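You operate a simulated robot arm through the tools that you are given. There is no shell and no other tool. Be economical: measure what you need, move in short steps, check, and stop when the job is done.

You run a simulated two-armed robot. Do the job below in one go: nothing can be reset, and whatever is moved stays where it is left.

Task
Pick up the bottle from the trailer bed with one hand, pass it to the other hand and put it on the shelf of the repair stand. Set down upright: bottle.

Only the result counts: the job must be done as asked and must still hold three seconds after the hand-in. Knocking over, shifting, dropping, spilling or breaking anything else fails it.

Robot
Two 7-joint arms with two-finger parallel grippers on one trunk, on a base that drives. Base frame: it is fixed to the floor where the robot stands at the start and does not move with it; the origin is under the middle of the robot, x ahead of it, y to its left, z up; the surface under the hand at the start is at about z = 620. Lengths are in mm, angles in degrees, forces in N, time in s.
The left shoulder is at the start at [50, 177, 1029], the right one opposite. With the tool pointing down near the work surface each hand reaches from about 100 to 680 mm from the robot's upright axis, wherever it stands, measured 20 degrees to its own side. Places, roughly: bottle (6x6x18 cm) [500, 0, 700]; shelf of the repair stand [-1900, 1000, 300]. Payload 3.43 kg a hand.
Tool frame (each hand has its own): the origin (TCP) lies between the finger pads and is the grasp point; the fingertips stand 34 mm ahead of it; z points along the fingers, y is the line along which they close. Largest opening 128 mm; finger width 24, thickness 12; the body of the gripper, 48 by 130 mm, starts 96 mm behind the TCP.
Orientation is that of the tool frame in the base frame, as a unit quaternion [x, y, z, w]. With the fingers straight down and closing along the base's y, the tool's x points along the base's -x, its y along +y and its z along -z.

Tools
- The arms move only by the tool arm_command. It takes "left_targets", "right_targets" or both (then of equal length, played together; a hand with none holds still); each is a list of rows, each an object of numbers (a shift or turn left out is 0, a gripper value left out holds the last): "x", "y", "z": the shift along the tool's x, y, z in mm; "ax", "ay", "az": the turn, a rotation vector about the tool's x, y, z in degrees; "gripper": the opening, from 0 (shut) to 1 (fully open). In form: [{"x": .., "y": .., "z": .., "ax": .., "ay": .., "az": .., "gripper": ..}, ...]. A call has 1 to 20 rows; each row shifts and turns the commanded pose from where the row before left it, along the tool's axes as they then stand. Rows are played at 5 a second. More than 50 mm and 8.6 degrees between two rows, or a gripper value outside its range, and nothing of the call is played. A pose out of reach is approached as far as the arm can. The call stops where the force on the tool passes 40 N (or 10 N more than at its start, if that is more) or the arm is blocked; 0.2 s more then pass. The fingers move at their own pace (about 108 mm/s each) and stop on an object; they squeeze with about 31 N. The grip force told is the motor's: it shows also when the fingers shut on nothing. Time passes only in rows, and 0.2 s behind the last, so rows that do not move let the fingers close. It gives the time, the measured TCP pose, the force on the tool (base axes), the opening and the grip force at its end, in the units of the frame above (readings bear some noise), with the torque about the TCP (base axes, N m) and any sound that the robot's microphone picked up.
- Cameras (640 x 400 px; columns grow to the right, rows downward): "scene" is now at [149.5, -0.7, 1176.4]; the picture's right is [-0.03, -1.00, 0.00], its down [-0.72, 0.02, -0.69] and it looks along [0.69, -0.02, -0.72] (base axes); focal length 272 px, centre (320, 200). "left" rides on the left gripper at [76, 11, -160] in its tool frame; the picture's right is [-0.15, 0.99, 0.00], its down [-0.88, -0.13, -0.46] and it looks along [-0.45, -0.07, 0.89] (tool axes); focal length 234 px, centre (320, 200). "right" rides on the right gripper at [76, -11, -160] in its tool frame; the picture's right is [0.15, 0.99, 0.00], its down [-0.88, 0.13, -0.46] and it looks along [-0.45, 0.07, 0.89] (tool axes); focal length 234 px, centre (320, 200). There is no depth. A picture from a camera that has moved, and an enlarged one, comes with that camera's place and axes in the base frame and with its lens.
- snapshot(camera): a new picture of that camera. It takes no simulated time.
- move_column(by): slides the trunk up (or, below 0, down) by that many mm; the arms and the scene camera ride with it, the base frame stays. It gives what a move gives, with no picture.
- steer(legs): drives the robot by 1 to 6 legs, each [ahead, turn to the left] in mm and degrees, along the robot's own axes; the way and the turn of a leg run together, so that a leg with both is an arc; at most 1500 mm and 180 degrees a leg. The arms and the cameras ride along, it lands a little off, and it stops where it bumps. It gives what a move gives.
- aim_head(pan, tilt): turns the head with the scene camera to pan (to the left, within 80 degrees either way) and tilt (down, from -29 to 69), counted from straight ahead of the robot. It gives what a move gives.
- close_up(camera, box): a new picture of the part [left, top, right, bottom] of that camera's present view, enlarged. It takes no simulated time.
- job_done(): hands the job in; it is judged then, once.

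Work in short steps. Places have to be worked out from the pictures, the camera data and where the tool is seen: move nearer, look again, correct. Check each grasp and each placing, and mend what went wrong. You have 120 turns and 92 pictures in all, those below and enlarged ones among them. Open the grippers and draw the arms clear of the work before you hand the job in, unless the task says otherwise; then end with one line.

The tools are called after "Request:" by a JSON object that holds its "name" and its "arguments". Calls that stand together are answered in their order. arm_command: Moves the arms, as the interface text tells. Its arguments: {"type":"object","properties":{"left_targets":{"type":"array"},"right_targets":{"type":"array"}},"required":[]} The other tools are called the same way: move_column (by) slides the trunk up or down; steer (legs) drives the base; aim_head (pan, tilt) turns the head that bears the scene camera; snapshot (camera) takes a picture; close_up (camera, box) takes an enlarged picture of a part of a camera's view; job_done () hands the job in.

At the start:

```text
time: 0.0
left_ee_pos: [406.2, 168.8, 906.8]
left_tcp_rot: [0.0, 1.0, 0.0, 0.0]
left_contact_force: [0.0, -0.3, -0.1]
left_moment: [0.0, -0.05, 0.04]
left_opening: 127.8
left_gripper_force: 0.0
right_ee_pos: [487.7, -311.0, 892.1]
right_tcp_rot: [0.0, 1.0, 0.0, 0.001]
right_contact_force: [0.3, 0.0, 0.2]
right_moment: [0.03, 0.0, -0.02]
right_opening: 127.9
right_gripper_force: 0.0
trunk travel left (down, up): [-200.0, 201.0]
robot x, y, heading: [0.0, 0.8, -0.1]
head pan, tilt: [-1.7, 46.1]
```

scene: 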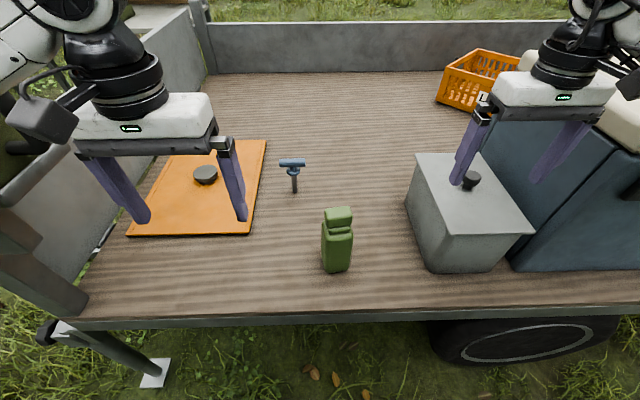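
right: 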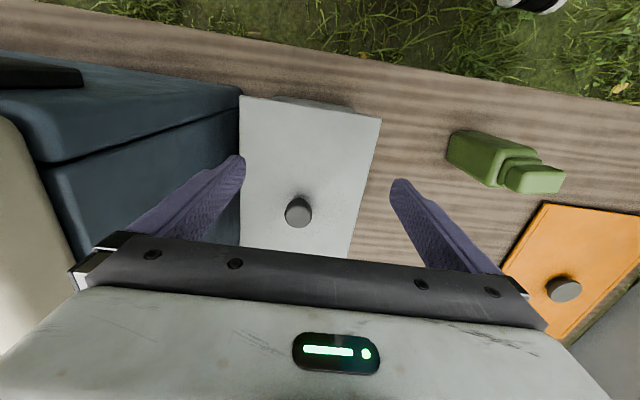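
left: 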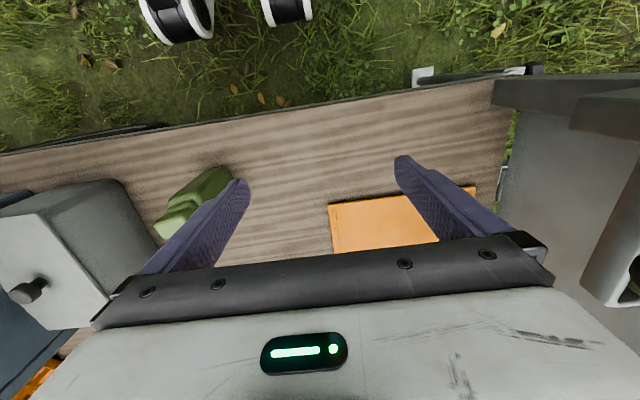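

I judge the bottle to be at about [478, -45], standing clear of the gray box. I take an enlarged view to see its shape before grasping.

Request:
{"name": "close_up", "arguments": {"camera": "scene", "box": [260, 170, 420, 290]}}

Request:
{"name": "close_up", "arguments": {"camera": "right", "box": [400, 90, 600, 215]}}

```text
3.33 times, centred on (340, 230) of scene
camera zoom: at [149.5, -0.7, 1176.4], right [-0.03, -1.0, 0.0], down [-0.72, 0.02, -0.69], along [0.69, -0.02, -0.72], focal length 906 px, centre (253, 100)
```

zoom: 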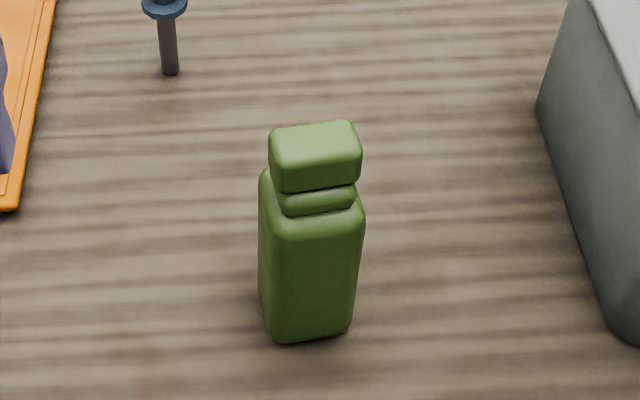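

```text
3.20 times, centred on (500, 152) of right
camera zoom: at [412.0, -321.2, 1051.5], right [-0.15, 0.99, 0.0], down [0.88, 0.13, 0.46], along [0.45, 0.07, -0.89], focal length 749 px, centre (-256, 352)
```

zoom: 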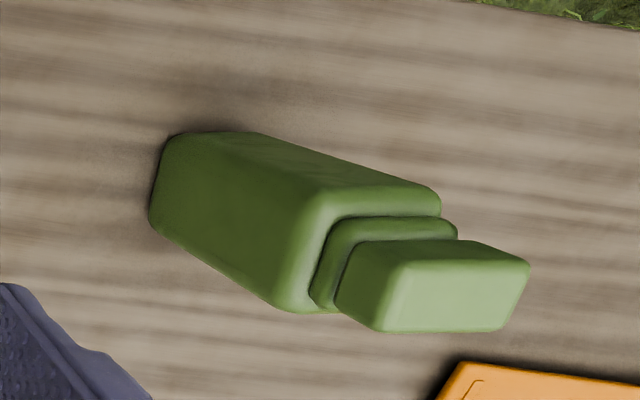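

The bottle is square and stands at about [479, -47], yawed about +8°. I bring the right hand above it at the present height, turned to match.

Request:
{"name": "arm_command", "arguments": {"right_targets": [{"y": 44}, {"y": 44}, {"y": 44}, {"y": 44}, {"y": 44}, {"y": 44, "x": 8}, {"az": -8}, {}]}}

Request:
{"name": "snapshot", "arguments": {"camera": "right"}}

Request:
{"name": "snapshot", "arguments": {"camera": "scene"}}

```text
time: 1.8
left_ee_pos: [406.0, 170.1, 907.4]
left_tcp_rot: [0.0, 1.0, 0.0, 0.0]
left_contact_force: [0.5, 0.2, -0.1]
left_moment: [0.01, 0.01, -0.04]
left_opening: 128.0
left_gripper_force: 0.1
right_ee_pos: [479.9, -48.5, 894.0]
right_tcp_rot: [-0.071, 0.997, 0.0, 0.0]
right_contact_force: [1.0, -0.9, 0.8]
right_moment: [0.02, 0.0, -0.01]
right_opening: 128.1
right_gripper_force: 0.0
trunk travel left (down, up): [-200.0, 201.0]
robot x, y, heading: [0.5, 3.6, -0.0]
head pan, tilt: [-1.7, 46.1]
```

```text
86 pictures are left
camera right: at [405.2, -69.8, 1053.5], right [-0.28, 0.96, 0.0], down [0.85, 0.25, 0.46], along [0.44, 0.13, -0.89], focal length 234 px, centre (320, 200)
```

right: 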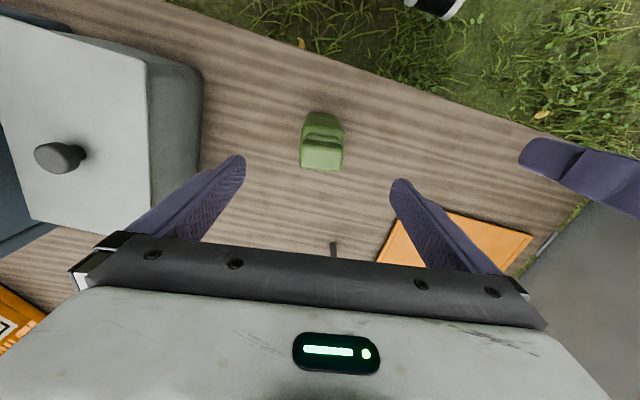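

```text
85 pictures are left
camera scene: at [149.5, -0.7, 1176.4], right [-0.03, -1.0, 0.0], down [-0.72, 0.02, -0.69], along [0.69, -0.02, -0.72], focal length 272 px, centre (320, 200)
```

scene: 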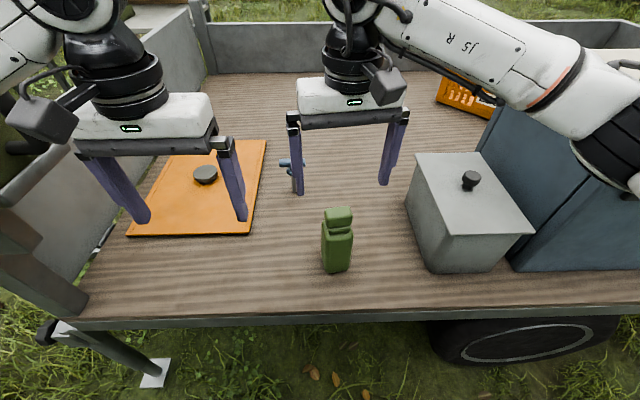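

The right camera confirms the bottle at [479, -46] and the yaw matches. I lower the hand to z≈752.

Request:
{"name": "arm_command", "arguments": {"right_targets": [{"y": 2, "z": 30}, {"z": 30}, {"z": 30}, {"z": 26}, {"z": 26}, {}]}}

Request:
{"name": "snapshot", "arguments": {"camera": "right"}}

Request:
{"name": "snapshot", "arguments": {"camera": "scene"}}

```text
time: 3.2
left_ee_pos: [407.4, 169.4, 907.5]
left_tcp_rot: [-0.001, 1.0, 0.0, 0.0]
left_contact_force: [-0.5, 0.2, -0.4]
left_moment: [0.0, 0.01, 0.0]
left_opening: 128.0
left_gripper_force: 0.1
right_ee_pos: [480.1, -44.8, 748.9]
right_tcp_rot: [-0.07, 0.998, -0.001, 0.0]
right_contact_force: [0.2, 0.0, 0.2]
right_moment: [0.0, 0.0, -0.03]
right_opening: 128.3
right_gripper_force: 0.1
trunk travel left (down, up): [-200.0, 201.0]
robot x, y, heading: [-0.7, 1.8, -0.0]
head pan, tilt: [-1.7, 46.1]
```

```text
84 pictures are left
camera right: at [406.5, -67.0, 908.6], right [-0.28, 0.96, 0.0], down [0.85, 0.25, 0.46], along [0.44, 0.13, -0.89], focal length 234 px, centre (320, 200)
```

right: 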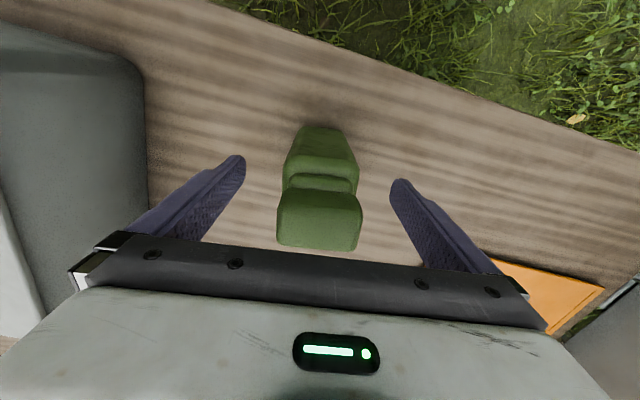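

```text
83 pictures are left
camera scene: at [149.5, -0.7, 1176.4], right [-0.03, -1.0, 0.0], down [-0.72, 0.02, -0.69], along [0.69, -0.02, -0.72], focal length 272 px, centre (320, 200)
```

scene: 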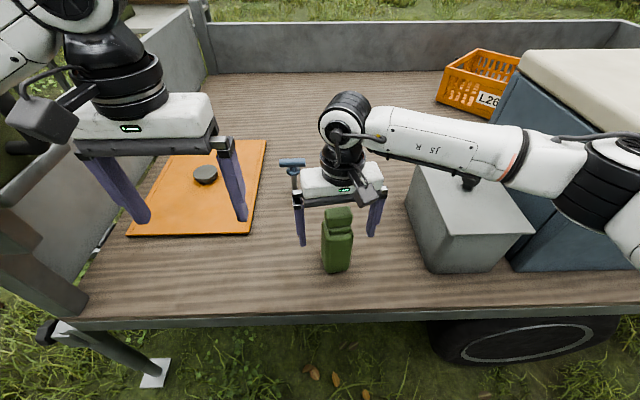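

The bottle sits midway between the fingers, so I close the grip.

Request:
{"name": "arm_command", "arguments": {"right_targets": [{"gripper": 0.35}, {"gripper": 0.35}, {"gripper": 0}, {"gripper": 0}, {"gripper": 0}, {}]}}

Request:
{"name": "snapshot", "arguments": {"camera": "right"}}

```text
time: 4.6
left_ee_pos: [406.1, 170.3, 907.4]
left_tcp_rot: [-0.001, 1.0, 0.0, 0.001]
left_contact_force: [0.1, -0.5, 1.1]
left_moment: [-0.01, 0.0, -0.03]
left_opening: 128.2
left_gripper_force: 0.2
right_ee_pos: [479.9, -47.4, 749.1]
right_tcp_rot: [-0.069, 0.998, 0.0, 0.0]
right_contact_force: [-0.6, -1.3, -0.3]
right_moment: [-0.08, 0.04, -0.01]
right_opening: 57.9
right_gripper_force: 31.1
trunk travel left (down, up): [-200.0, 201.0]
robot x, y, heading: [-4.0, 2.1, -0.0]
head pan, tilt: [-1.7, 46.1]
```

```text
82 pictures are left
camera right: at [406.5, -67.1, 909.0], right [-0.28, 0.96, 0.0], down [0.85, 0.25, 0.46], along [0.44, 0.13, -0.89], focal length 234 px, centre (320, 200)
```

right: 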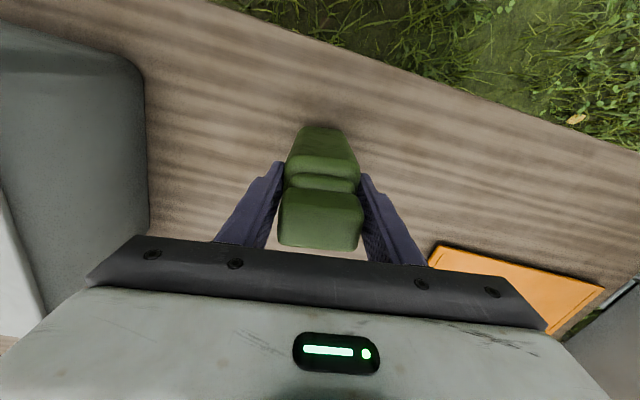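

The grip is firm at 57.9 mm. I lift straight up by 180 mm, easing off the surface at first.

Request:
{"name": "arm_command", "arguments": {"right_targets": [{"z": -10}, {"z": -20}, {"z": -30}, {"z": -30}, {"z": -30}, {"z": -30}, {"z": -30}, {"az": 8}, {}]}}

Request:
{"name": "snapshot", "arguments": {"camera": "scene"}}

```text
time: 6.6
left_ee_pos: [407.1, 170.9, 906.9]
left_tcp_rot: [0.0, 1.0, 0.0, 0.0]
left_contact_force: [0.5, 0.0, 0.0]
left_moment: [-0.01, -0.01, -0.01]
left_opening: 127.7
left_gripper_force: 0.0
right_ee_pos: [479.4, -44.1, 931.6]
right_tcp_rot: [0.0, 1.0, 0.0, 0.0]
right_contact_force: [-0.6, 0.4, -4.3]
right_moment: [-0.01, -0.01, 0.0]
right_opening: 57.8
right_gripper_force: 30.9
trunk travel left (down, up): [-200.0, 201.0]
robot x, y, heading: [1.7, -0.6, -0.0]
head pan, tilt: [-1.7, 46.1]
```

```text
81 pictures are left
camera scene: at [149.8, -0.7, 1176.3], right [-0.03, -1.0, 0.0], down [-0.72, 0.02, -0.69], along [0.69, -0.02, -0.72], focal length 272 px, centre (320, 200)
```

scene: 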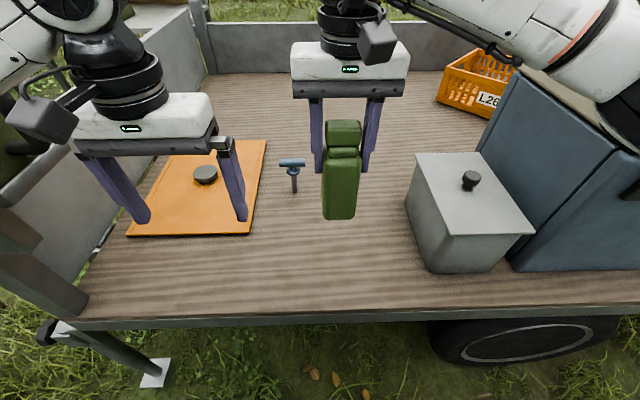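

The bottle is held, its base at about z=802. I back away from the trailer, then look to the left rear for the repair stand.

Request:
{"name": "steer", "arguments": {"legs": [[-450, 0]]}}

Request:
{"name": "aim_head", "arguments": {"pan": 80, "tilt": 20}}

Request:
{"name": "snapshot", "arguments": {"camera": "scene"}}

```text
time: 9.4
left_ee_pos: [-51.1, 167.4, 906.2]
left_tcp_rot: [0.009, 1.0, 0.001, 0.0]
left_contact_force: [0.2, 0.3, 0.8]
left_moment: [-0.03, -0.04, 0.0]
left_opening: 128.1
left_gripper_force: 0.1
right_ee_pos: [19.0, -48.9, 930.6]
right_tcp_rot: [0.008, 1.0, -0.001, 0.0]
right_contact_force: [-0.3, 0.0, -4.5]
right_moment: [0.0, -0.01, -0.01]
right_opening: 57.6
right_gripper_force: 30.9
trunk travel left (down, up): [-200.0, 201.0]
robot x, y, heading: [-464.3, 4.9, -1.0]
head pan, tilt: [-1.7, 46.1]
```

```text
time: 10.9
left_ee_pos: [-50.4, 167.5, 908.0]
left_tcp_rot: [0.007, 1.0, 0.0, 0.0]
left_contact_force: [1.2, 0.6, 0.0]
left_moment: [-0.01, 0.02, 0.01]
left_opening: 128.0
left_gripper_force: 0.2
right_ee_pos: [18.3, -48.4, 931.7]
right_tcp_rot: [0.008, 1.0, 0.0, 0.0]
right_contact_force: [0.1, 0.8, -3.9]
right_moment: [0.03, -0.02, -0.01]
right_opening: 57.9
right_gripper_force: 31.0
trunk travel left (down, up): [-200.0, 201.0]
robot x, y, heading: [-462.7, -0.1, -0.9]
head pan, tilt: [80.0, 20.0]
```

```text
80 pictures are left
camera scene: at [-372.6, 95.7, 1216.6], right [0.98, -0.19, 0.0], down [-0.07, -0.34, -0.94], along [0.18, 0.92, -0.34], focal length 272 px, centre (320, 200)
```

scene: 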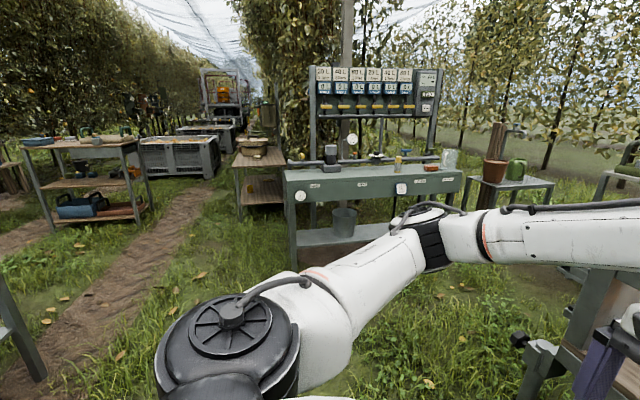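

The stand is not in view yet, and the space around the robot is clear. I turn left 90° and look again.

Request:
{"name": "steer", "arguments": {"legs": [[0, 90]]}}

Request:
{"name": "aim_head", "arguments": {"pan": 50, "tilt": 25}}

Request:
{"name": "snapshot", "arguments": {"camera": "scene"}}

```text
time: 15.2
left_ee_pos: [-626.4, 411.6, 906.5]
left_tcp_rot: [-0.705, 0.71, 0.0, 0.0]
left_contact_force: [-0.4, 0.6, -0.3]
left_moment: [-0.01, 0.02, 0.02]
left_opening: 128.1
left_gripper_force: 0.0
right_ee_pos: [-412.6, 484.1, 930.9]
right_tcp_rot: [-0.705, 0.709, 0.0, 0.001]
right_contact_force: [0.7, 0.0, -4.8]
right_moment: [0.0, -0.04, -0.02]
right_opening: 57.8
right_gripper_force: 31.3
trunk travel left (down, up): [-200.0, 201.0]
robot x, y, heading: [-458.4, 2.4, 89.7]
head pan, tilt: [80.0, 20.0]
```

```text
time: 16.1
left_ee_pos: [-628.0, 410.7, 906.6]
left_tcp_rot: [-0.706, 0.708, 0.0, 0.001]
left_contact_force: [0.3, 0.6, 0.0]
left_moment: [0.0, 0.01, -0.01]
left_opening: 127.8
left_gripper_force: 0.1
right_ee_pos: [-412.1, 483.7, 931.0]
right_tcp_rot: [-0.706, 0.708, -0.001, 0.0]
right_contact_force: [-0.1, -1.1, -4.8]
right_moment: [-0.03, 0.0, -0.01]
right_opening: 57.7
right_gripper_force: 30.5
trunk travel left (down, up): [-200.0, 201.0]
robot x, y, heading: [-459.2, 5.1, 89.6]
head pan, tilt: [50.0, 25.0]
```

```text
79 pictures are left
camera scene: at [-530.6, 135.3, 1208.5], right [0.65, 0.76, 0.0], down [0.32, -0.27, -0.91], along [-0.69, 0.59, -0.42], focal length 272 px, centre (320, 200)
```

scene: 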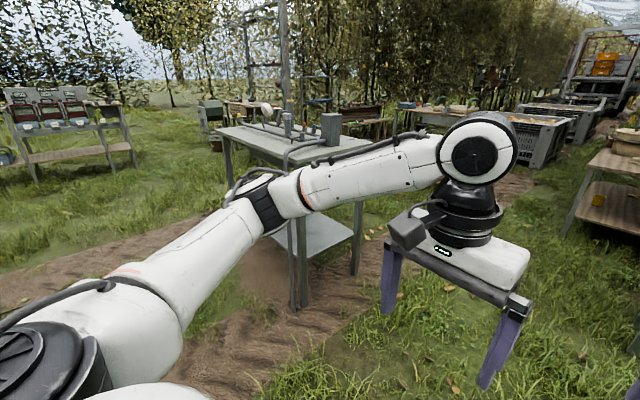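

The repair stand is a table with a low shelf under its top, so the bottle must go in from the side. I turn further so that the robot faces it.

Request:
{"name": "steer", "arguments": {"legs": [[0, 55]]}}

Request:
{"name": "aim_head", "arguments": {"pan": 0, "tilt": 25}}

Request:
{"name": "snapshot", "arguments": {"camera": "scene"}}

```text
time: 19.0
left_ee_pos: [-893.9, 86.6, 908.1]
left_tcp_rot: [0.958, -0.287, 0.0, 0.0]
left_contact_force: [0.0, -0.2, -0.9]
left_moment: [-0.01, 0.04, -0.04]
left_opening: 127.8
left_gripper_force: 0.1
right_ee_pos: [-836.8, 305.6, 930.8]
right_tcp_rot: [0.958, -0.288, 0.001, 0.0]
right_contact_force: [0.0, -0.2, -4.3]
right_moment: [0.03, 0.0, -0.02]
right_opening: 57.6
right_gripper_force: 31.0
trunk travel left (down, up): [-200.0, 201.0]
robot x, y, heading: [-461.5, 3.7, 146.3]
head pan, tilt: [50.0, 25.0]
```

```text
time: 20.2
left_ee_pos: [-893.7, 85.9, 907.1]
left_tcp_rot: [0.958, -0.287, 0.0, 0.0]
left_contact_force: [-1.2, -0.5, -0.1]
left_moment: [0.02, 0.01, 0.02]
left_opening: 127.9
left_gripper_force: 0.0
right_ee_pos: [-836.1, 305.3, 931.2]
right_tcp_rot: [0.957, -0.289, 0.001, 0.0]
right_contact_force: [0.6, 0.2, -5.3]
right_moment: [-0.01, 0.0, -0.01]
right_opening: 57.7
right_gripper_force: 30.5
trunk travel left (down, up): [-200.0, 201.0]
robot x, y, heading: [-460.5, 2.0, 146.4]
head pan, tilt: [0.0, 25.0]
```

```text
78 pictures are left
camera scene: at [-596.3, 95.0, 1208.5], right [0.55, 0.83, 0.0], down [0.35, -0.23, -0.91], along [-0.76, 0.5, -0.42], focal length 272 px, centre (320, 200)
```

scene: 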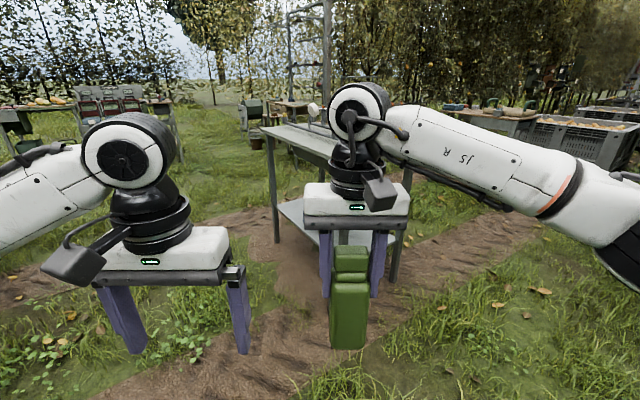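

The space here is open, so I do the handover now. The right hand brings the bottle to the middle, while the left hand draws back and tilts to 30° below horizontal.

Request:
{"name": "arm_command", "arguments": {"left_targets": [{"x": 30, "z": -8}, {"x": 28, "z": -7}, {"ay": -8.5}, {"ay": -8.5}, {"ay": -8.5}, {"ay": -8.5}, {"ay": -8.5}, {"ay": -8.5}, {"ay": -8.5}, {}], "right_targets": [{"y": 11}, {"y": 11}, {"y": 11}, {"y": 11}, {}, {}, {}, {}, {}, {}]}}

Request:
{"name": "aim_head", "arguments": {"pan": 0, "tilt": 46}}

Request:
{"name": "snapshot", "arguments": {"camera": "scene"}}

Request:
{"name": "snapshot", "arguments": {"camera": "left"}}

```text
time: 22.4
left_ee_pos: [-892.6, 145.8, 962.2]
left_tcp_rot: [0.832, -0.25, -0.475, -0.142]
left_contact_force: [1.2, -2.4, -0.5]
left_moment: [-0.07, 0.0, -0.03]
left_opening: 127.4
left_gripper_force: 0.1
left hand out of reach, approached as far as the arm can: row 6, 7, 8, 9
right_ee_pos: [-860.0, 268.9, 930.6]
right_tcp_rot: [0.957, -0.289, 0.0, 0.0]
right_contact_force: [0.3, 2.2, -4.0]
right_moment: [-0.11, 0.0, -0.03]
right_opening: 58.0
right_gripper_force: 31.3
trunk travel left (down, up): [-200.0, 201.0]
robot x, y, heading: [-459.6, 2.3, 146.5]
head pan, tilt: [0.0, 25.0]
```

```text
time: 23.3
left_ee_pos: [-893.4, 146.3, 961.9]
left_tcp_rot: [0.832, -0.249, -0.474, -0.142]
left_contact_force: [0.2, -1.3, -0.3]
left_moment: [-0.07, 0.04, -0.02]
left_opening: 127.0
left_gripper_force: 0.0
right_ee_pos: [-861.1, 269.1, 929.9]
right_tcp_rot: [0.958, -0.287, 0.001, 0.0]
right_contact_force: [0.5, 2.6, -3.9]
right_moment: [-0.13, -0.02, -0.03]
right_opening: 57.8
right_gripper_force: 31.3
trunk travel left (down, up): [-200.0, 201.0]
robot x, y, heading: [-460.9, 4.3, 146.9]
head pan, tilt: [0.0, 46.0]
```

```text
77 pictures are left
camera scene: at [-586.6, 88.6, 1176.6], right [0.55, 0.83, 0.0], down [0.6, -0.4, -0.69], along [-0.58, 0.38, -0.72], focal length 272 px, centre (320, 200)
```

scene: 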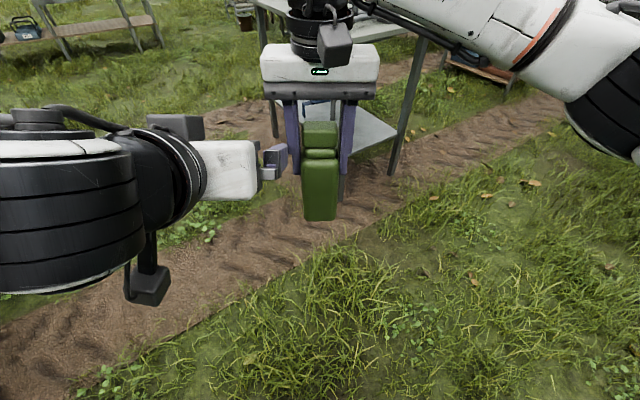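

```text
76 pictures are left
camera left: at [-751.7, 38.4, 978.0], right [-0.61, -0.78, 0.13], down [0.03, 0.14, 0.99], along [-0.79, 0.6, -0.06], focal length 234 px, centre (320, 200)
```

left: 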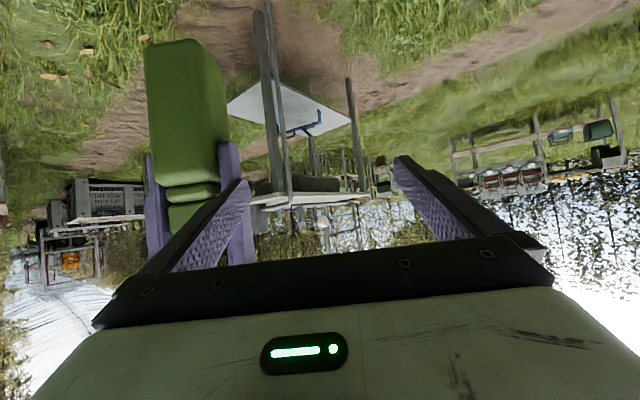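

The left arm ran short of room because its wrist is too close to the body, and its finger nearly touches the right hand. I move the left away sideways, take the bottle 90 mm further out, then bring the left forward as well.

Request:
{"name": "arm_command", "arguments": {"left_targets": [{"y": 25}, {"y": 25}, {}, {}, {}, {}, {"z": 20, "x": -11}, {"z": 20, "x": -11}, {"z": 20, "x": -11}, {"z": 19, "x": -12}, {}], "right_targets": [{}, {}, {"x": -23}, {"x": -23}, {"x": -23}, {"x": -23}, {}, {}, {}, {}, {}]}}

Request:
{"name": "snapshot", "arguments": {"camera": "scene"}}

Request:
{"name": "snapshot", "arguments": {"camera": "left"}}

```text
time: 25.7
left_ee_pos: [-1005.8, 170.2, 967.5]
left_tcp_rot: [0.831, -0.25, -0.476, -0.143]
left_contact_force: [-0.6, -0.4, -0.1]
left_moment: [0.0, -0.01, -0.01]
left_opening: 127.8
left_gripper_force: 0.0
left hand out of reach, approached as far as the arm can: row 1, 2
right_ee_pos: [-938.3, 318.7, 929.9]
right_tcp_rot: [0.958, -0.288, 0.001, 0.001]
right_contact_force: [-1.0, 0.4, -4.1]
right_moment: [-0.03, 0.0, 0.01]
right_opening: 57.8
right_gripper_force: 31.4
trunk travel left (down, up): [-200.0, 201.0]
robot x, y, heading: [-460.9, 6.2, 146.5]
head pan, tilt: [0.0, 46.0]
```

```text
75 pictures are left
camera scene: at [-586.6, 88.6, 1176.5], right [0.55, 0.83, 0.0], down [0.6, -0.4, -0.69], along [-0.58, 0.38, -0.72], focal length 272 px, centre (320, 200)
```

scene: 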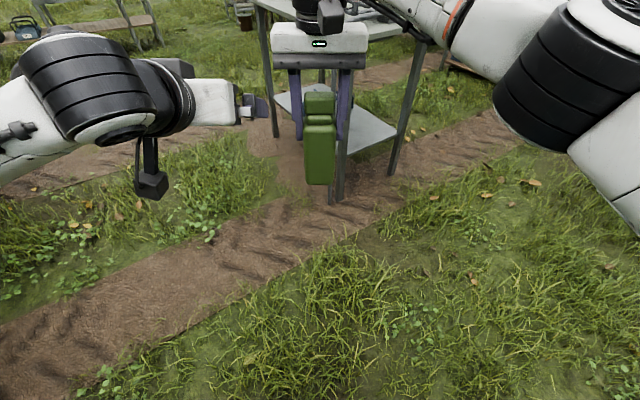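

```text
74 pictures are left
camera left: at [-865.5, 63.3, 982.8], right [-0.61, -0.78, 0.13], down [0.03, 0.14, 0.99], along [-0.79, 0.6, -0.06], focal length 234 px, centre (320, 200)
```

left: 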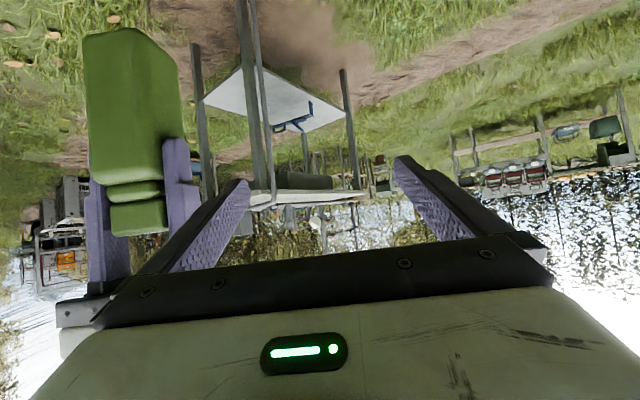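

The left hand is now near [546, 163, 967] in robot axes and the bottle axis is at [571, 2]. I lower and retract the left behind the bottle, then look before moving it sideways.

Request:
{"name": "arm_command", "arguments": {"left_targets": [{"x": 28, "z": -5.5}, {"x": 28, "z": -5.5}, {"x": 28, "z": -5.5}, {"x": 29, "z": -5.5}, {}]}}

```text
time: 26.9
left_ee_pos: [-943.3, 127.8, 881.1]
left_tcp_rot: [0.832, -0.25, -0.475, -0.142]
left_contact_force: [0.3, -0.2, 0.2]
left_moment: [0.01, -0.01, -0.01]
left_opening: 127.8
left_gripper_force: 0.0
right_ee_pos: [-938.0, 318.8, 929.7]
right_tcp_rot: [0.958, -0.288, 0.0, 0.001]
right_contact_force: [0.4, 0.1, -5.1]
right_moment: [0.0, -0.01, 0.0]
right_opening: 57.7
right_gripper_force: 31.0
trunk travel left (down, up): [-200.0, 201.0]
robot x, y, heading: [-463.4, 4.1, 146.3]
head pan, tilt: [0.0, 46.0]
```

The pose was reached: the left hand is 101 mm behind the bottle axis and 162 mm to its left. I shift it sideways to line it up.

Request:
{"name": "arm_command", "arguments": {"left_targets": [{"y": -32}, {"y": -32}, {"y": -32}, {"y": -33}, {"y": -33}, {}]}}

Request:
{"name": "snapshot", "arguments": {"camera": "left"}}

Request:
{"name": "snapshot", "arguments": {"camera": "scene"}}

```text
time: 28.3
left_ee_pos: [-856.4, 262.7, 880.0]
left_tcp_rot: [0.832, -0.249, -0.475, -0.142]
left_contact_force: [0.7, -0.2, 0.5]
left_moment: [0.0, 0.03, 0.0]
left_opening: 128.1
left_gripper_force: 0.1
right_ee_pos: [-938.8, 318.4, 928.8]
right_tcp_rot: [0.958, -0.288, 0.001, 0.001]
right_contact_force: [0.4, 0.4, -5.1]
right_moment: [0.01, -0.04, -0.03]
right_opening: 57.7
right_gripper_force: 31.2
trunk travel left (down, up): [-200.0, 201.0]
robot x, y, heading: [-462.7, 0.1, 146.3]
head pan, tilt: [0.0, 46.0]
```

```text
73 pictures are left
camera left: at [-715.5, 155.9, 895.3], right [-0.61, -0.78, 0.13], down [0.03, 0.14, 0.99], along [-0.79, 0.6, -0.06], focal length 234 px, centre (320, 200)
```

left: 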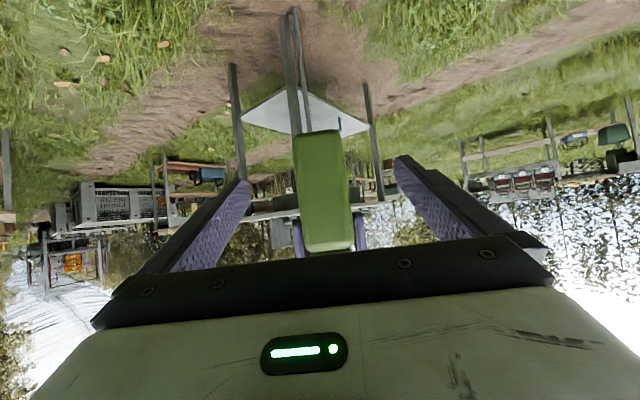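

```text
72 pictures are left
camera scene: at [-586.6, 88.7, 1176.5], right [0.55, 0.83, 0.0], down [0.6, -0.4, -0.69], along [-0.58, 0.38, -0.72], focal length 272 px, centre (320, 200)
```

scene: 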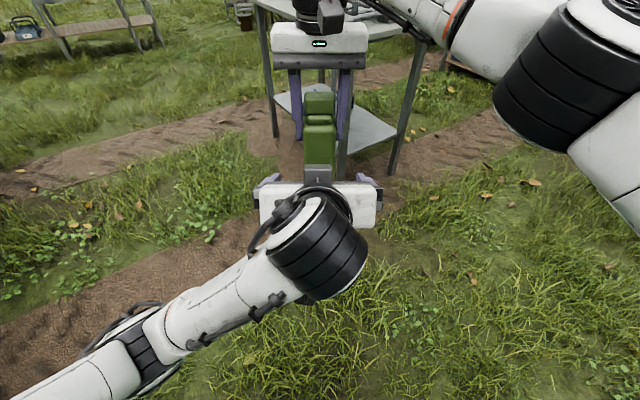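

Lateral error is below 1 mm. I advance 99 mm forward and 33 mm down, so the fingers straddle the lower body under the right fingers.

Request:
{"name": "arm_command", "arguments": {"left_targets": [{"x": -4, "z": 20}, {"x": -4, "z": 20}, {"x": -4, "z": 20}, {"x": -4, "z": 20}, {"x": -5, "z": 22}, {}]}}

Request:
{"name": "snapshot", "arguments": {"camera": "left"}}

Request:
{"name": "snapshot", "arguments": {"camera": "right"}}

```text
time: 29.7
left_ee_pos: [-936.8, 317.3, 847.6]
left_tcp_rot: [0.831, -0.249, -0.476, -0.143]
left_contact_force: [0.6, -0.1, -0.6]
left_moment: [0.0, -0.01, 0.0]
left_opening: 128.3
left_gripper_force: 0.0
right_ee_pos: [-936.8, 319.4, 930.6]
right_tcp_rot: [0.958, -0.288, 0.001, 0.001]
right_contact_force: [-0.2, -1.3, -4.3]
right_moment: [-0.02, 0.02, 0.01]
right_opening: 57.5
right_gripper_force: 30.9
trunk travel left (down, up): [-200.0, 201.0]
robot x, y, heading: [-461.0, 1.0, 146.2]
head pan, tilt: [0.0, 46.0]
```

```text
71 pictures are left
camera left: at [-796.3, 210.9, 862.8], right [-0.61, -0.78, 0.13], down [0.03, 0.14, 0.99], along [-0.79, 0.6, -0.06], focal length 234 px, centre (320, 200)
```

left: 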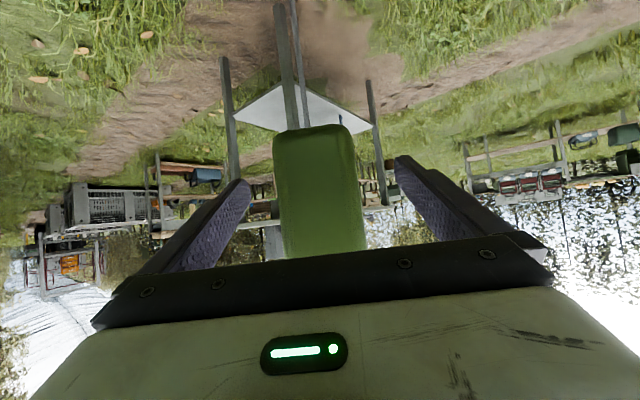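

```text
70 pictures are left
camera right: at [-868.7, 287.5, 1089.9], right [-0.42, -0.91, 0.0], down [-0.81, 0.38, 0.45], along [-0.41, 0.19, -0.89], focal length 234 px, centre (320, 200)
```

right: 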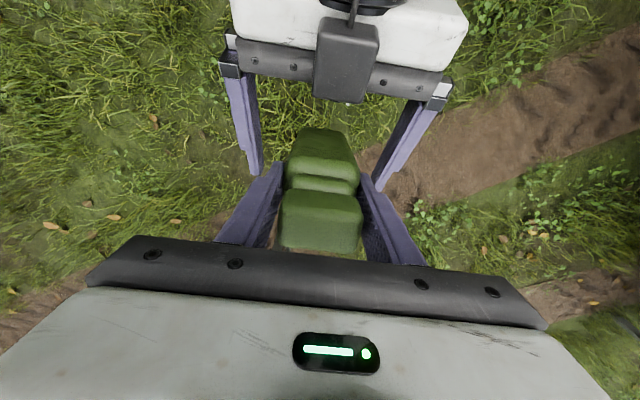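

Both hands are centred on the bottle. I close the left gripper, with the right still holding.

Request:
{"name": "arm_command", "arguments": {"left_targets": [{"gripper": 0.4}, {"gripper": 0.4}, {"gripper": 0}, {"gripper": 0}, {"gripper": 0}, {}]}}

Request:
{"name": "snapshot", "arguments": {"camera": "right"}}

```text
time: 31.1
left_ee_pos: [-937.0, 317.3, 847.0]
left_tcp_rot: [0.832, -0.249, -0.475, -0.142]
left_contact_force: [1.5, 2.8, 1.3]
left_moment: [-0.03, 0.06, 0.15]
left_opening: 57.8
left_gripper_force: 31.2
right_ee_pos: [-936.9, 318.5, 930.1]
right_tcp_rot: [0.957, -0.289, 0.001, 0.0]
right_contact_force: [-1.3, -2.6, -4.0]
right_moment: [-0.18, 0.02, -0.2]
right_opening: 57.9
right_gripper_force: 30.7
trunk travel left (down, up): [-200.0, 201.0]
robot x, y, heading: [-460.5, 1.0, 146.7]
head pan, tilt: [0.0, 46.0]
```

```text
69 pictures are left
camera right: at [-868.7, 287.3, 1089.9], right [-0.42, -0.91, 0.0], down [-0.81, 0.38, 0.45], along [-0.41, 0.19, -0.89], focal length 234 px, centre (320, 200)
```

right: 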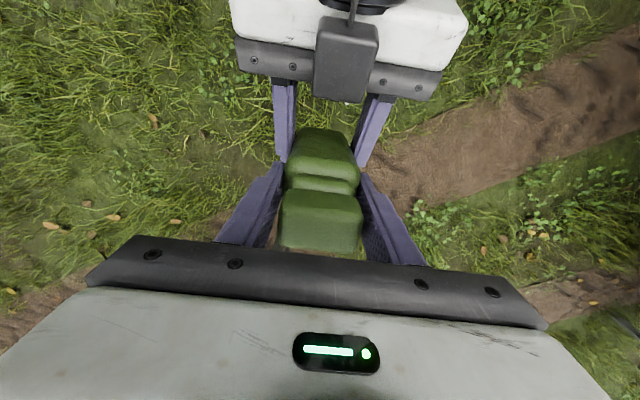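

Both hands hold firmly. I open the right hand and lift it straight up off the bottle.

Request:
{"name": "arm_command", "arguments": {"right_targets": [{"gripper": 0.7}, {"gripper": 0.7}, {"gripper": 0.7}, {"z": -25}, {"z": -30}, {"z": -30}, {"z": -30}, {"z": -30}, {}]}}

Request:
{"name": "snapshot", "arguments": {"camera": "scene"}}

```text
time: 33.1
left_ee_pos: [-937.2, 317.1, 846.3]
left_tcp_rot: [0.832, -0.25, -0.475, -0.143]
left_contact_force: [0.1, -0.3, -0.2]
left_moment: [-0.02, -0.03, 0.04]
left_opening: 57.8
left_gripper_force: 31.6
right_ee_pos: [-912.8, 297.6, 1059.6]
right_tcp_rot: [0.958, -0.287, 0.001, 0.0]
right_contact_force: [-1.1, 0.1, 0.1]
right_moment: [0.01, 0.03, 0.01]
right_opening: 89.9
right_gripper_force: 0.1
right hand out of reach, approached as far as the arm can: row 6, 7, 8
trunk travel left (down, up): [-200.0, 201.0]
robot x, y, heading: [-460.1, 5.4, 146.6]
head pan, tilt: [0.0, 46.0]
```

```text
68 pictures are left
camera scene: at [-586.8, 88.9, 1176.4], right [0.55, 0.83, 0.0], down [0.6, -0.4, -0.69], along [-0.58, 0.38, -0.72], focal length 272 px, centre (320, 200)
```

scene: 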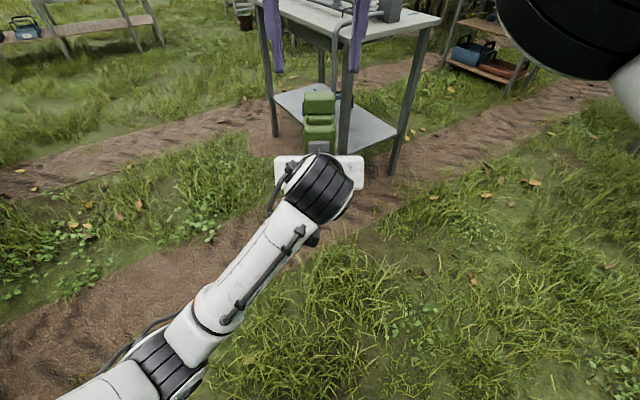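

The bottle stays in the left hand. I move the right hand off to its own side and draw it back, to be out of the way and out of the picture.

Request:
{"name": "arm_command", "arguments": {"right_targets": [{"y": -40}, {"y": -40}, {"y": -40}, {"y": -40}, {"y": -40}, {"y": -40}, {"y": -40, "x": 40}, {"x": 40, "z": 30}, {"x": 40, "z": 30}, {"x": 40, "z": 30}, {}]}}

Request:
{"name": "snapshot", "arguments": {"camera": "scene"}}

Request:
{"name": "snapshot", "arguments": {"camera": "left"}}

```text
refused: row 7 steps farther than a row can; nothing moved
```

```text
67 pictures are left
camera scene: at [-586.8, 88.9, 1176.4], right [0.55, 0.83, 0.0], down [0.6, -0.4, -0.69], along [-0.58, 0.38, -0.72], focal length 272 px, centre (320, 200)
```

scene: 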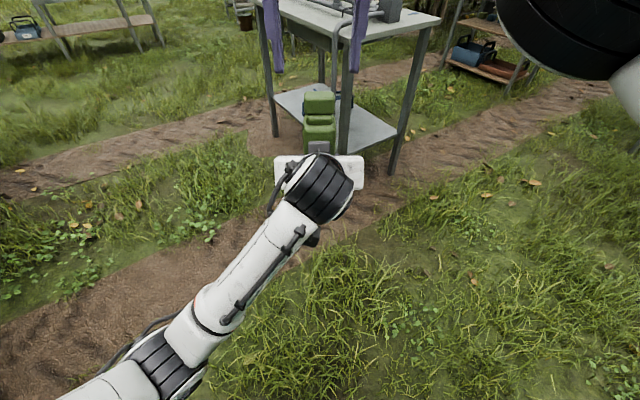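

```text
66 pictures are left
camera left: at [-796.2, 210.9, 862.8], right [-0.61, -0.78, 0.13], down [0.03, 0.14, 0.99], along [-0.79, 0.6, -0.06], focal length 234 px, centre (320, 200)
```

left: 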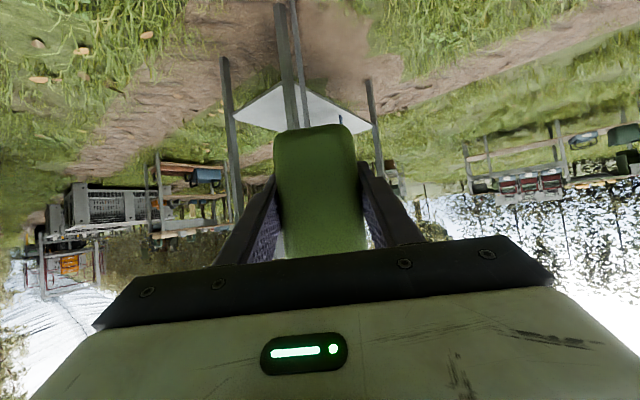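

One row was too long, so nothing moved. I split it up.

Request:
{"name": "arm_command", "arguments": {"right_targets": [{"y": -40}, {"y": -40}, {"y": -40}, {"y": -40}, {"y": -40}, {"y": -40}, {"x": 40}, {"x": 35, "z": 30}, {"x": 35, "z": 30}, {"z": 30}, {}]}}

Request:
{"name": "aim_head", "arguments": {"pan": 3, "tilt": 30}}

Request:
{"name": "snapshot", "arguments": {"camera": "scene"}}

```text
time: 35.5
left_ee_pos: [-936.5, 317.0, 847.4]
left_tcp_rot: [0.831, -0.25, -0.475, -0.143]
left_contact_force: [0.4, 0.1, -1.3]
left_moment: [-0.04, -0.03, 0.01]
left_opening: 57.7
left_gripper_force: 30.3
right_ee_pos: [-692.0, 440.0, 968.3]
right_tcp_rot: [0.957, -0.289, 0.0, 0.0]
right_contact_force: [0.5, -0.2, 0.6]
right_moment: [-0.03, -0.01, -0.02]
right_opening: 89.6
right_gripper_force: 0.0
trunk travel left (down, up): [-200.0, 201.0]
robot x, y, heading: [-461.2, 0.3, 146.8]
head pan, tilt: [0.0, 46.0]
```

```text
time: 36.2
left_ee_pos: [-937.3, 316.4, 847.1]
left_tcp_rot: [0.831, -0.25, -0.475, -0.143]
left_contact_force: [0.2, -0.2, -0.2]
left_moment: [0.0, -0.02, -0.01]
left_opening: 57.6
left_gripper_force: 31.0
right_ee_pos: [-692.5, 439.8, 968.8]
right_tcp_rot: [0.958, -0.287, 0.001, 0.0]
right_contact_force: [0.0, 0.4, 0.1]
right_moment: [0.01, -0.01, 0.03]
right_opening: 89.6
right_gripper_force: 0.0
trunk travel left (down, up): [-200.0, 201.0]
robot x, y, heading: [-457.3, 8.1, 146.6]
head pan, tilt: [3.0, 30.0]
```

```text
65 pictures are left
camera scene: at [-597.4, 90.1, 1200.5], right [0.51, 0.86, 0.0], down [0.43, -0.25, -0.87], along [-0.75, 0.44, -0.5], focal length 272 px, centre (320, 200)
```

scene: 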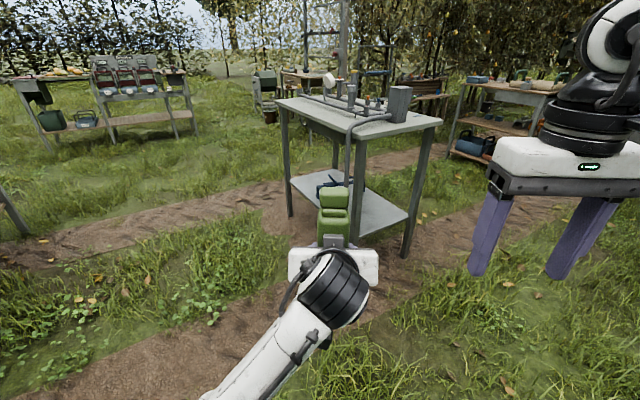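

The stand is now visible. I zoom in on it to work out the shelf corners and what stands on it.

Request:
{"name": "close_up", "arguments": {"camera": "scene", "box": [260, 70, 460, 270]}}

```text
2.00 times, centred on (360, 170) of scene
camera zoom: at [-597.4, 90.1, 1200.5], right [0.51, 0.86, 0.0], down [0.43, -0.25, -0.87], along [-0.75, 0.44, -0.5], focal length 544 px, centre (240, 260)
```

zoom: 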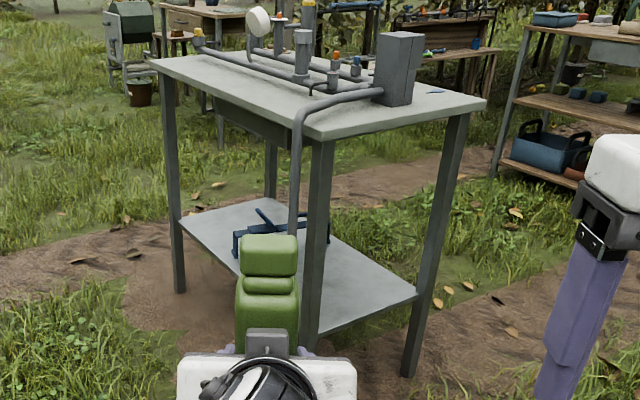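

From the picture the stand is axis-aligned: shelf about x −2300…−1500, y 820…1220, z 300, top at about z 850. A blue object lies around x≈−1950 and a hose runs near the front corner. I'll place from the free short end at x=−1500, so I drive to about (−700, 1020) and then face −x.

Request:
{"name": "steer", "arguments": {"legs": [[0, -43.4], [1020, 0], [0, 76.7]]}}

Request:
{"name": "snapshot", "arguments": {"camera": "scene"}}

```text
time: 46.8
left_ee_pos: [-1273.4, 1001.6, 847.4]
left_tcp_rot: [0.868, -0.006, -0.496, -0.004]
left_contact_force: [0.3, 0.2, 0.4]
left_moment: [0.01, -0.02, 0.01]
left_opening: 57.7
left_gripper_force: 30.9
right_ee_pos: [-1131.3, 1236.8, 967.7]
right_tcp_rot: [1.0, -0.007, 0.001, 0.0]
right_contact_force: [-0.7, -0.3, -0.6]
right_moment: [0.02, -0.03, -0.03]
right_opening: 89.7
right_gripper_force: 0.1
trunk travel left (down, up): [-200.0, 201.0]
robot x, y, heading: [-700.9, 996.3, 179.1]
head pan, tilt: [3.0, 30.0]
```

```text
63 pictures are left
camera scene: at [-862.6, 993.6, 1200.5], right [-0.04, 1.0, 0.0], down [0.5, 0.02, -0.87], along [-0.87, -0.03, -0.5], focal length 272 px, centre (320, 200)
```

scene: 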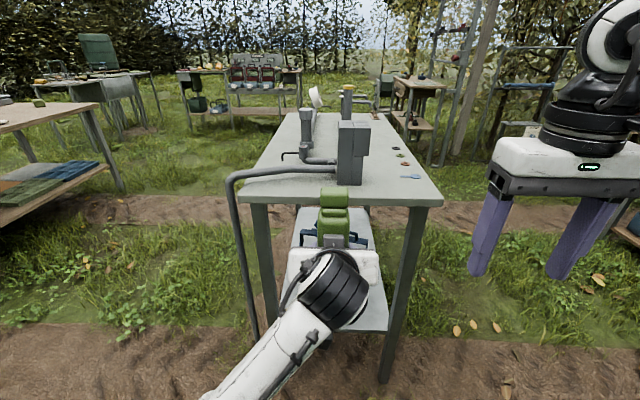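

The short end lies straight ahead with clear space between the legs (y≈820…1240), and the hose is outside to the left. I lower the trunk fully, then lower the left hand towards shelf height.

Request:
{"name": "move_column", "arguments": {"by": -198}}

Request:
{"name": "arm_command", "arguments": {"left_targets": [{"x": 34.6, "z": 20}, {"x": 34.6, "z": 20}, {"x": 34.6, "z": 20}, {"x": 34.6, "z": 20}, {}]}}

Request:
{"name": "snapshot", "arguments": {"camera": "scene"}}

```text
time: 48.9
left_ee_pos: [-1271.0, 1000.7, 649.7]
left_tcp_rot: [0.868, -0.006, -0.496, -0.003]
left_contact_force: [0.8, -0.4, -0.2]
left_moment: [0.02, 0.01, 0.0]
left_opening: 58.2
left_gripper_force: 31.6
right_ee_pos: [-1131.5, 1236.3, 771.1]
right_tcp_rot: [1.0, -0.008, 0.001, 0.0]
right_contact_force: [-0.7, 0.3, -0.1]
right_moment: [0.0, 0.03, -0.01]
right_opening: 89.7
right_gripper_force: 0.0
trunk travel left (down, up): [-2.0, 399.0]
robot x, y, heading: [-701.9, 997.6, 179.0]
head pan, tilt: [3.0, 30.0]
```

```text
time: 49.8
left_ee_pos: [-1314.4, 1001.0, 628.6]
left_tcp_rot: [0.821, -0.006, -0.571, 0.004]
left_contact_force: [-0.4, -0.6, 0.3]
left_moment: [0.0, 0.0, 0.04]
left_opening: 57.7
left_gripper_force: 31.7
right_ee_pos: [-1126.8, 1239.4, 776.5]
right_tcp_rot: [1.0, -0.008, -0.005, 0.002]
right_contact_force: [-0.3, 0.1, -0.5]
right_moment: [0.02, -0.01, -0.03]
right_opening: 89.9
right_gripper_force: 0.0
trunk travel left (down, up): [-2.0, 399.0]
robot x, y, heading: [-702.4, 998.5, 179.2]
head pan, tilt: [3.0, 30.0]
stopped in row 4 (left hand): the arm was blocked; the commanded pose is now the measured one
```

```text
62 pictures are left
camera scene: at [-854.6, 997.0, 1006.9], right [-0.04, 1.0, 0.0], down [0.49, 0.01, -0.87], along [-0.87, -0.03, -0.49], focal length 272 px, centre (320, 200)
```

scene: 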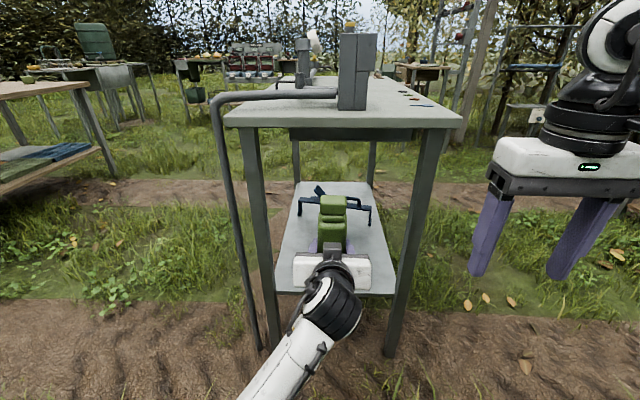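

Something on the left arm blocks the descent, probably the elbow against the base. I raise the hand back a little and look at the arm.

Request:
{"name": "arm_command", "arguments": {"left_targets": [{"x": -25, "z": -10}, {"x": -25, "z": -10}, {}]}}

Request:
{"name": "aim_head", "arguments": {"pan": 40, "tilt": 60}}

Request:
{"name": "snapshot", "arguments": {"camera": "scene"}}

```text
time: 50.6
left_ee_pos: [-1316.5, 1002.7, 671.7]
left_tcp_rot: [0.824, -0.005, -0.566, 0.001]
left_contact_force: [0.8, 0.6, -0.3]
left_moment: [-0.01, 0.03, 0.01]
left_opening: 57.9
left_gripper_force: 31.1
right_ee_pos: [-1131.4, 1235.6, 769.6]
right_tcp_rot: [1.0, -0.007, 0.0, 0.001]
right_contact_force: [0.4, 0.7, 0.0]
right_moment: [0.0, -0.02, 0.03]
right_opening: 89.7
right_gripper_force: 0.1
trunk travel left (down, up): [-2.0, 399.0]
robot x, y, heading: [-701.3, 991.0, 178.9]
head pan, tilt: [3.0, 30.0]
```

```text
time: 51.6
left_ee_pos: [-1317.1, 1002.3, 674.5]
left_tcp_rot: [0.824, -0.006, -0.567, 0.0]
left_contact_force: [-0.7, 0.0, -0.4]
left_moment: [0.0, -0.02, 0.02]
left_opening: 57.9
left_gripper_force: 31.3
right_ee_pos: [-1131.7, 1235.0, 769.9]
right_tcp_rot: [1.0, -0.008, 0.001, 0.0]
right_contact_force: [0.5, 0.6, 0.4]
right_moment: [-0.01, 0.02, 0.0]
right_opening: 89.5
right_gripper_force: 0.1
trunk travel left (down, up): [-2.0, 399.0]
robot x, y, heading: [-702.0, 996.9, 179.0]
head pan, tilt: [40.0, 60.0]
```

```text
61 pictures are left
camera scene: at [-823.8, 955.0, 960.5], right [-0.63, 0.78, 0.0], down [0.67, 0.55, -0.5], along [-0.39, -0.32, -0.87], focal length 272 px, centre (320, 200)
```

scene: 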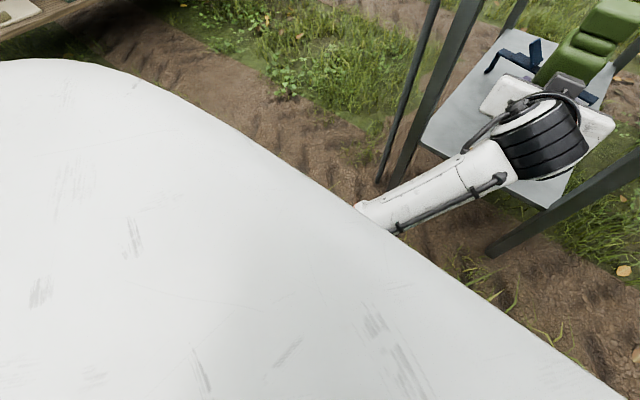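

The elbow is folded low beside the base. I raise the trunk 110 mm so the arm works more stretched, restore the hand's tilt so the bottle is upright, and move the hand a little forward.

Request:
{"name": "move_column", "arguments": {"by": 110}}

Request:
{"name": "arm_command", "arguments": {"left_targets": [{"ay": 4.8}, {"ay": 4.8}, {"x": -15, "z": 26}, {}]}}

Request:
{"name": "aim_head", "arguments": {"pan": 3, "tilt": 40}}

Request:
{"name": "snapshot", "arguments": {"camera": "scene"}}

```text
time: 53.0
left_ee_pos: [-1317.3, 1003.0, 782.7]
left_tcp_rot: [0.824, -0.006, -0.567, 0.001]
left_contact_force: [0.6, 0.3, -0.5]
left_moment: [-0.01, 0.02, 0.01]
left_opening: 57.8
left_gripper_force: 30.9
right_ee_pos: [-1132.2, 1237.2, 880.1]
right_tcp_rot: [1.0, -0.008, 0.0, 0.001]
right_contact_force: [-0.4, 0.3, 0.0]
right_moment: [0.03, 0.01, 0.01]
right_opening: 89.6
right_gripper_force: 0.1
trunk travel left (down, up): [-112.0, 289.0]
robot x, y, heading: [-702.4, 994.7, 179.1]
head pan, tilt: [40.0, 60.0]
```

```text
time: 54.2
left_ee_pos: [-1345.0, 980.4, 744.5]
left_tcp_rot: [0.88, -0.007, -0.474, 0.026]
left_contact_force: [1.2, 0.3, 0.2]
left_moment: [0.0, -0.06, 0.0]
left_opening: 57.9
left_gripper_force: 31.5
right_ee_pos: [-1132.6, 1236.8, 880.1]
right_tcp_rot: [1.0, -0.008, 0.0, 0.0]
right_contact_force: [0.3, -0.7, 1.2]
right_moment: [0.0, 0.0, 0.0]
right_opening: 89.6
right_gripper_force: 0.0
trunk travel left (down, up): [-112.0, 289.0]
robot x, y, heading: [-700.5, 995.1, 179.0]
head pan, tilt: [40.0, 60.0]
stopped in row 4 (left hand): the arm was blocked; the commanded pose is now the measured one
```

```text
time: 55.2
left_ee_pos: [-1345.9, 982.1, 746.4]
left_tcp_rot: [0.879, -0.006, -0.477, 0.026]
left_contact_force: [-0.7, 0.2, 0.4]
left_moment: [-0.02, -0.02, 0.03]
left_opening: 58.1
left_gripper_force: 31.3
right_ee_pos: [-1131.6, 1236.4, 880.6]
right_tcp_rot: [1.0, -0.008, 0.001, -0.001]
right_contact_force: [-0.4, 0.7, -0.1]
right_moment: [0.01, -0.01, 0.0]
right_opening: 89.5
right_gripper_force: 0.1
trunk travel left (down, up): [-112.0, 289.0]
robot x, y, heading: [-701.5, 994.5, 179.2]
head pan, tilt: [3.0, 40.0]
```

```text
60 pictures are left
camera scene: at [-857.1, 993.8, 1097.1], right [-0.04, 1.0, 0.0], down [0.64, 0.02, -0.77], along [-0.76, -0.03, -0.64], focal length 272 px, centre (320, 200)
```

scene: 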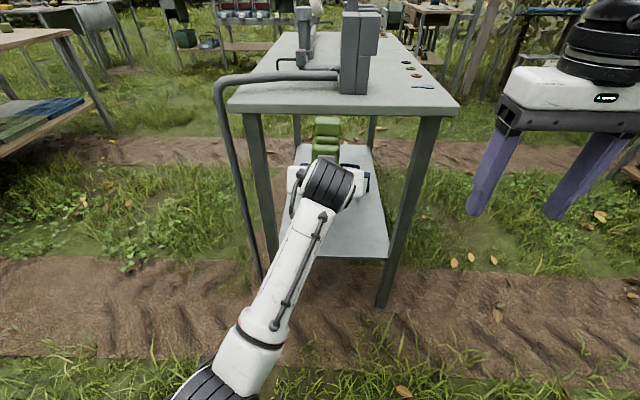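

No contact force shows, so this looks like a joint-limit lag rather than a collision. I hold still a moment, then try small steps downward.

Request:
{"name": "arm_command", "arguments": {"left_targets": [{}, {"x": 17, "z": 10}, {"x": 17, "z": 10}, {"x": 17, "z": 10}, {}]}}

```text
time: 56.4
left_ee_pos: [-1350.3, 972.9, 701.1]
left_tcp_rot: [0.872, -0.005, -0.489, 0.032]
left_contact_force: [-0.6, 0.2, 0.0]
left_moment: [0.0, 0.01, -0.01]
left_opening: 57.8
left_gripper_force: 30.7
right_ee_pos: [-1131.1, 1235.6, 881.1]
right_tcp_rot: [1.0, -0.008, 0.001, 0.0]
right_contact_force: [-0.3, -0.9, 0.1]
right_moment: [0.02, -0.04, 0.01]
right_opening: 89.6
right_gripper_force: 0.1
trunk travel left (down, up): [-112.0, 289.0]
robot x, y, heading: [-700.8, 993.2, 179.1]
head pan, tilt: [3.0, 40.0]
```

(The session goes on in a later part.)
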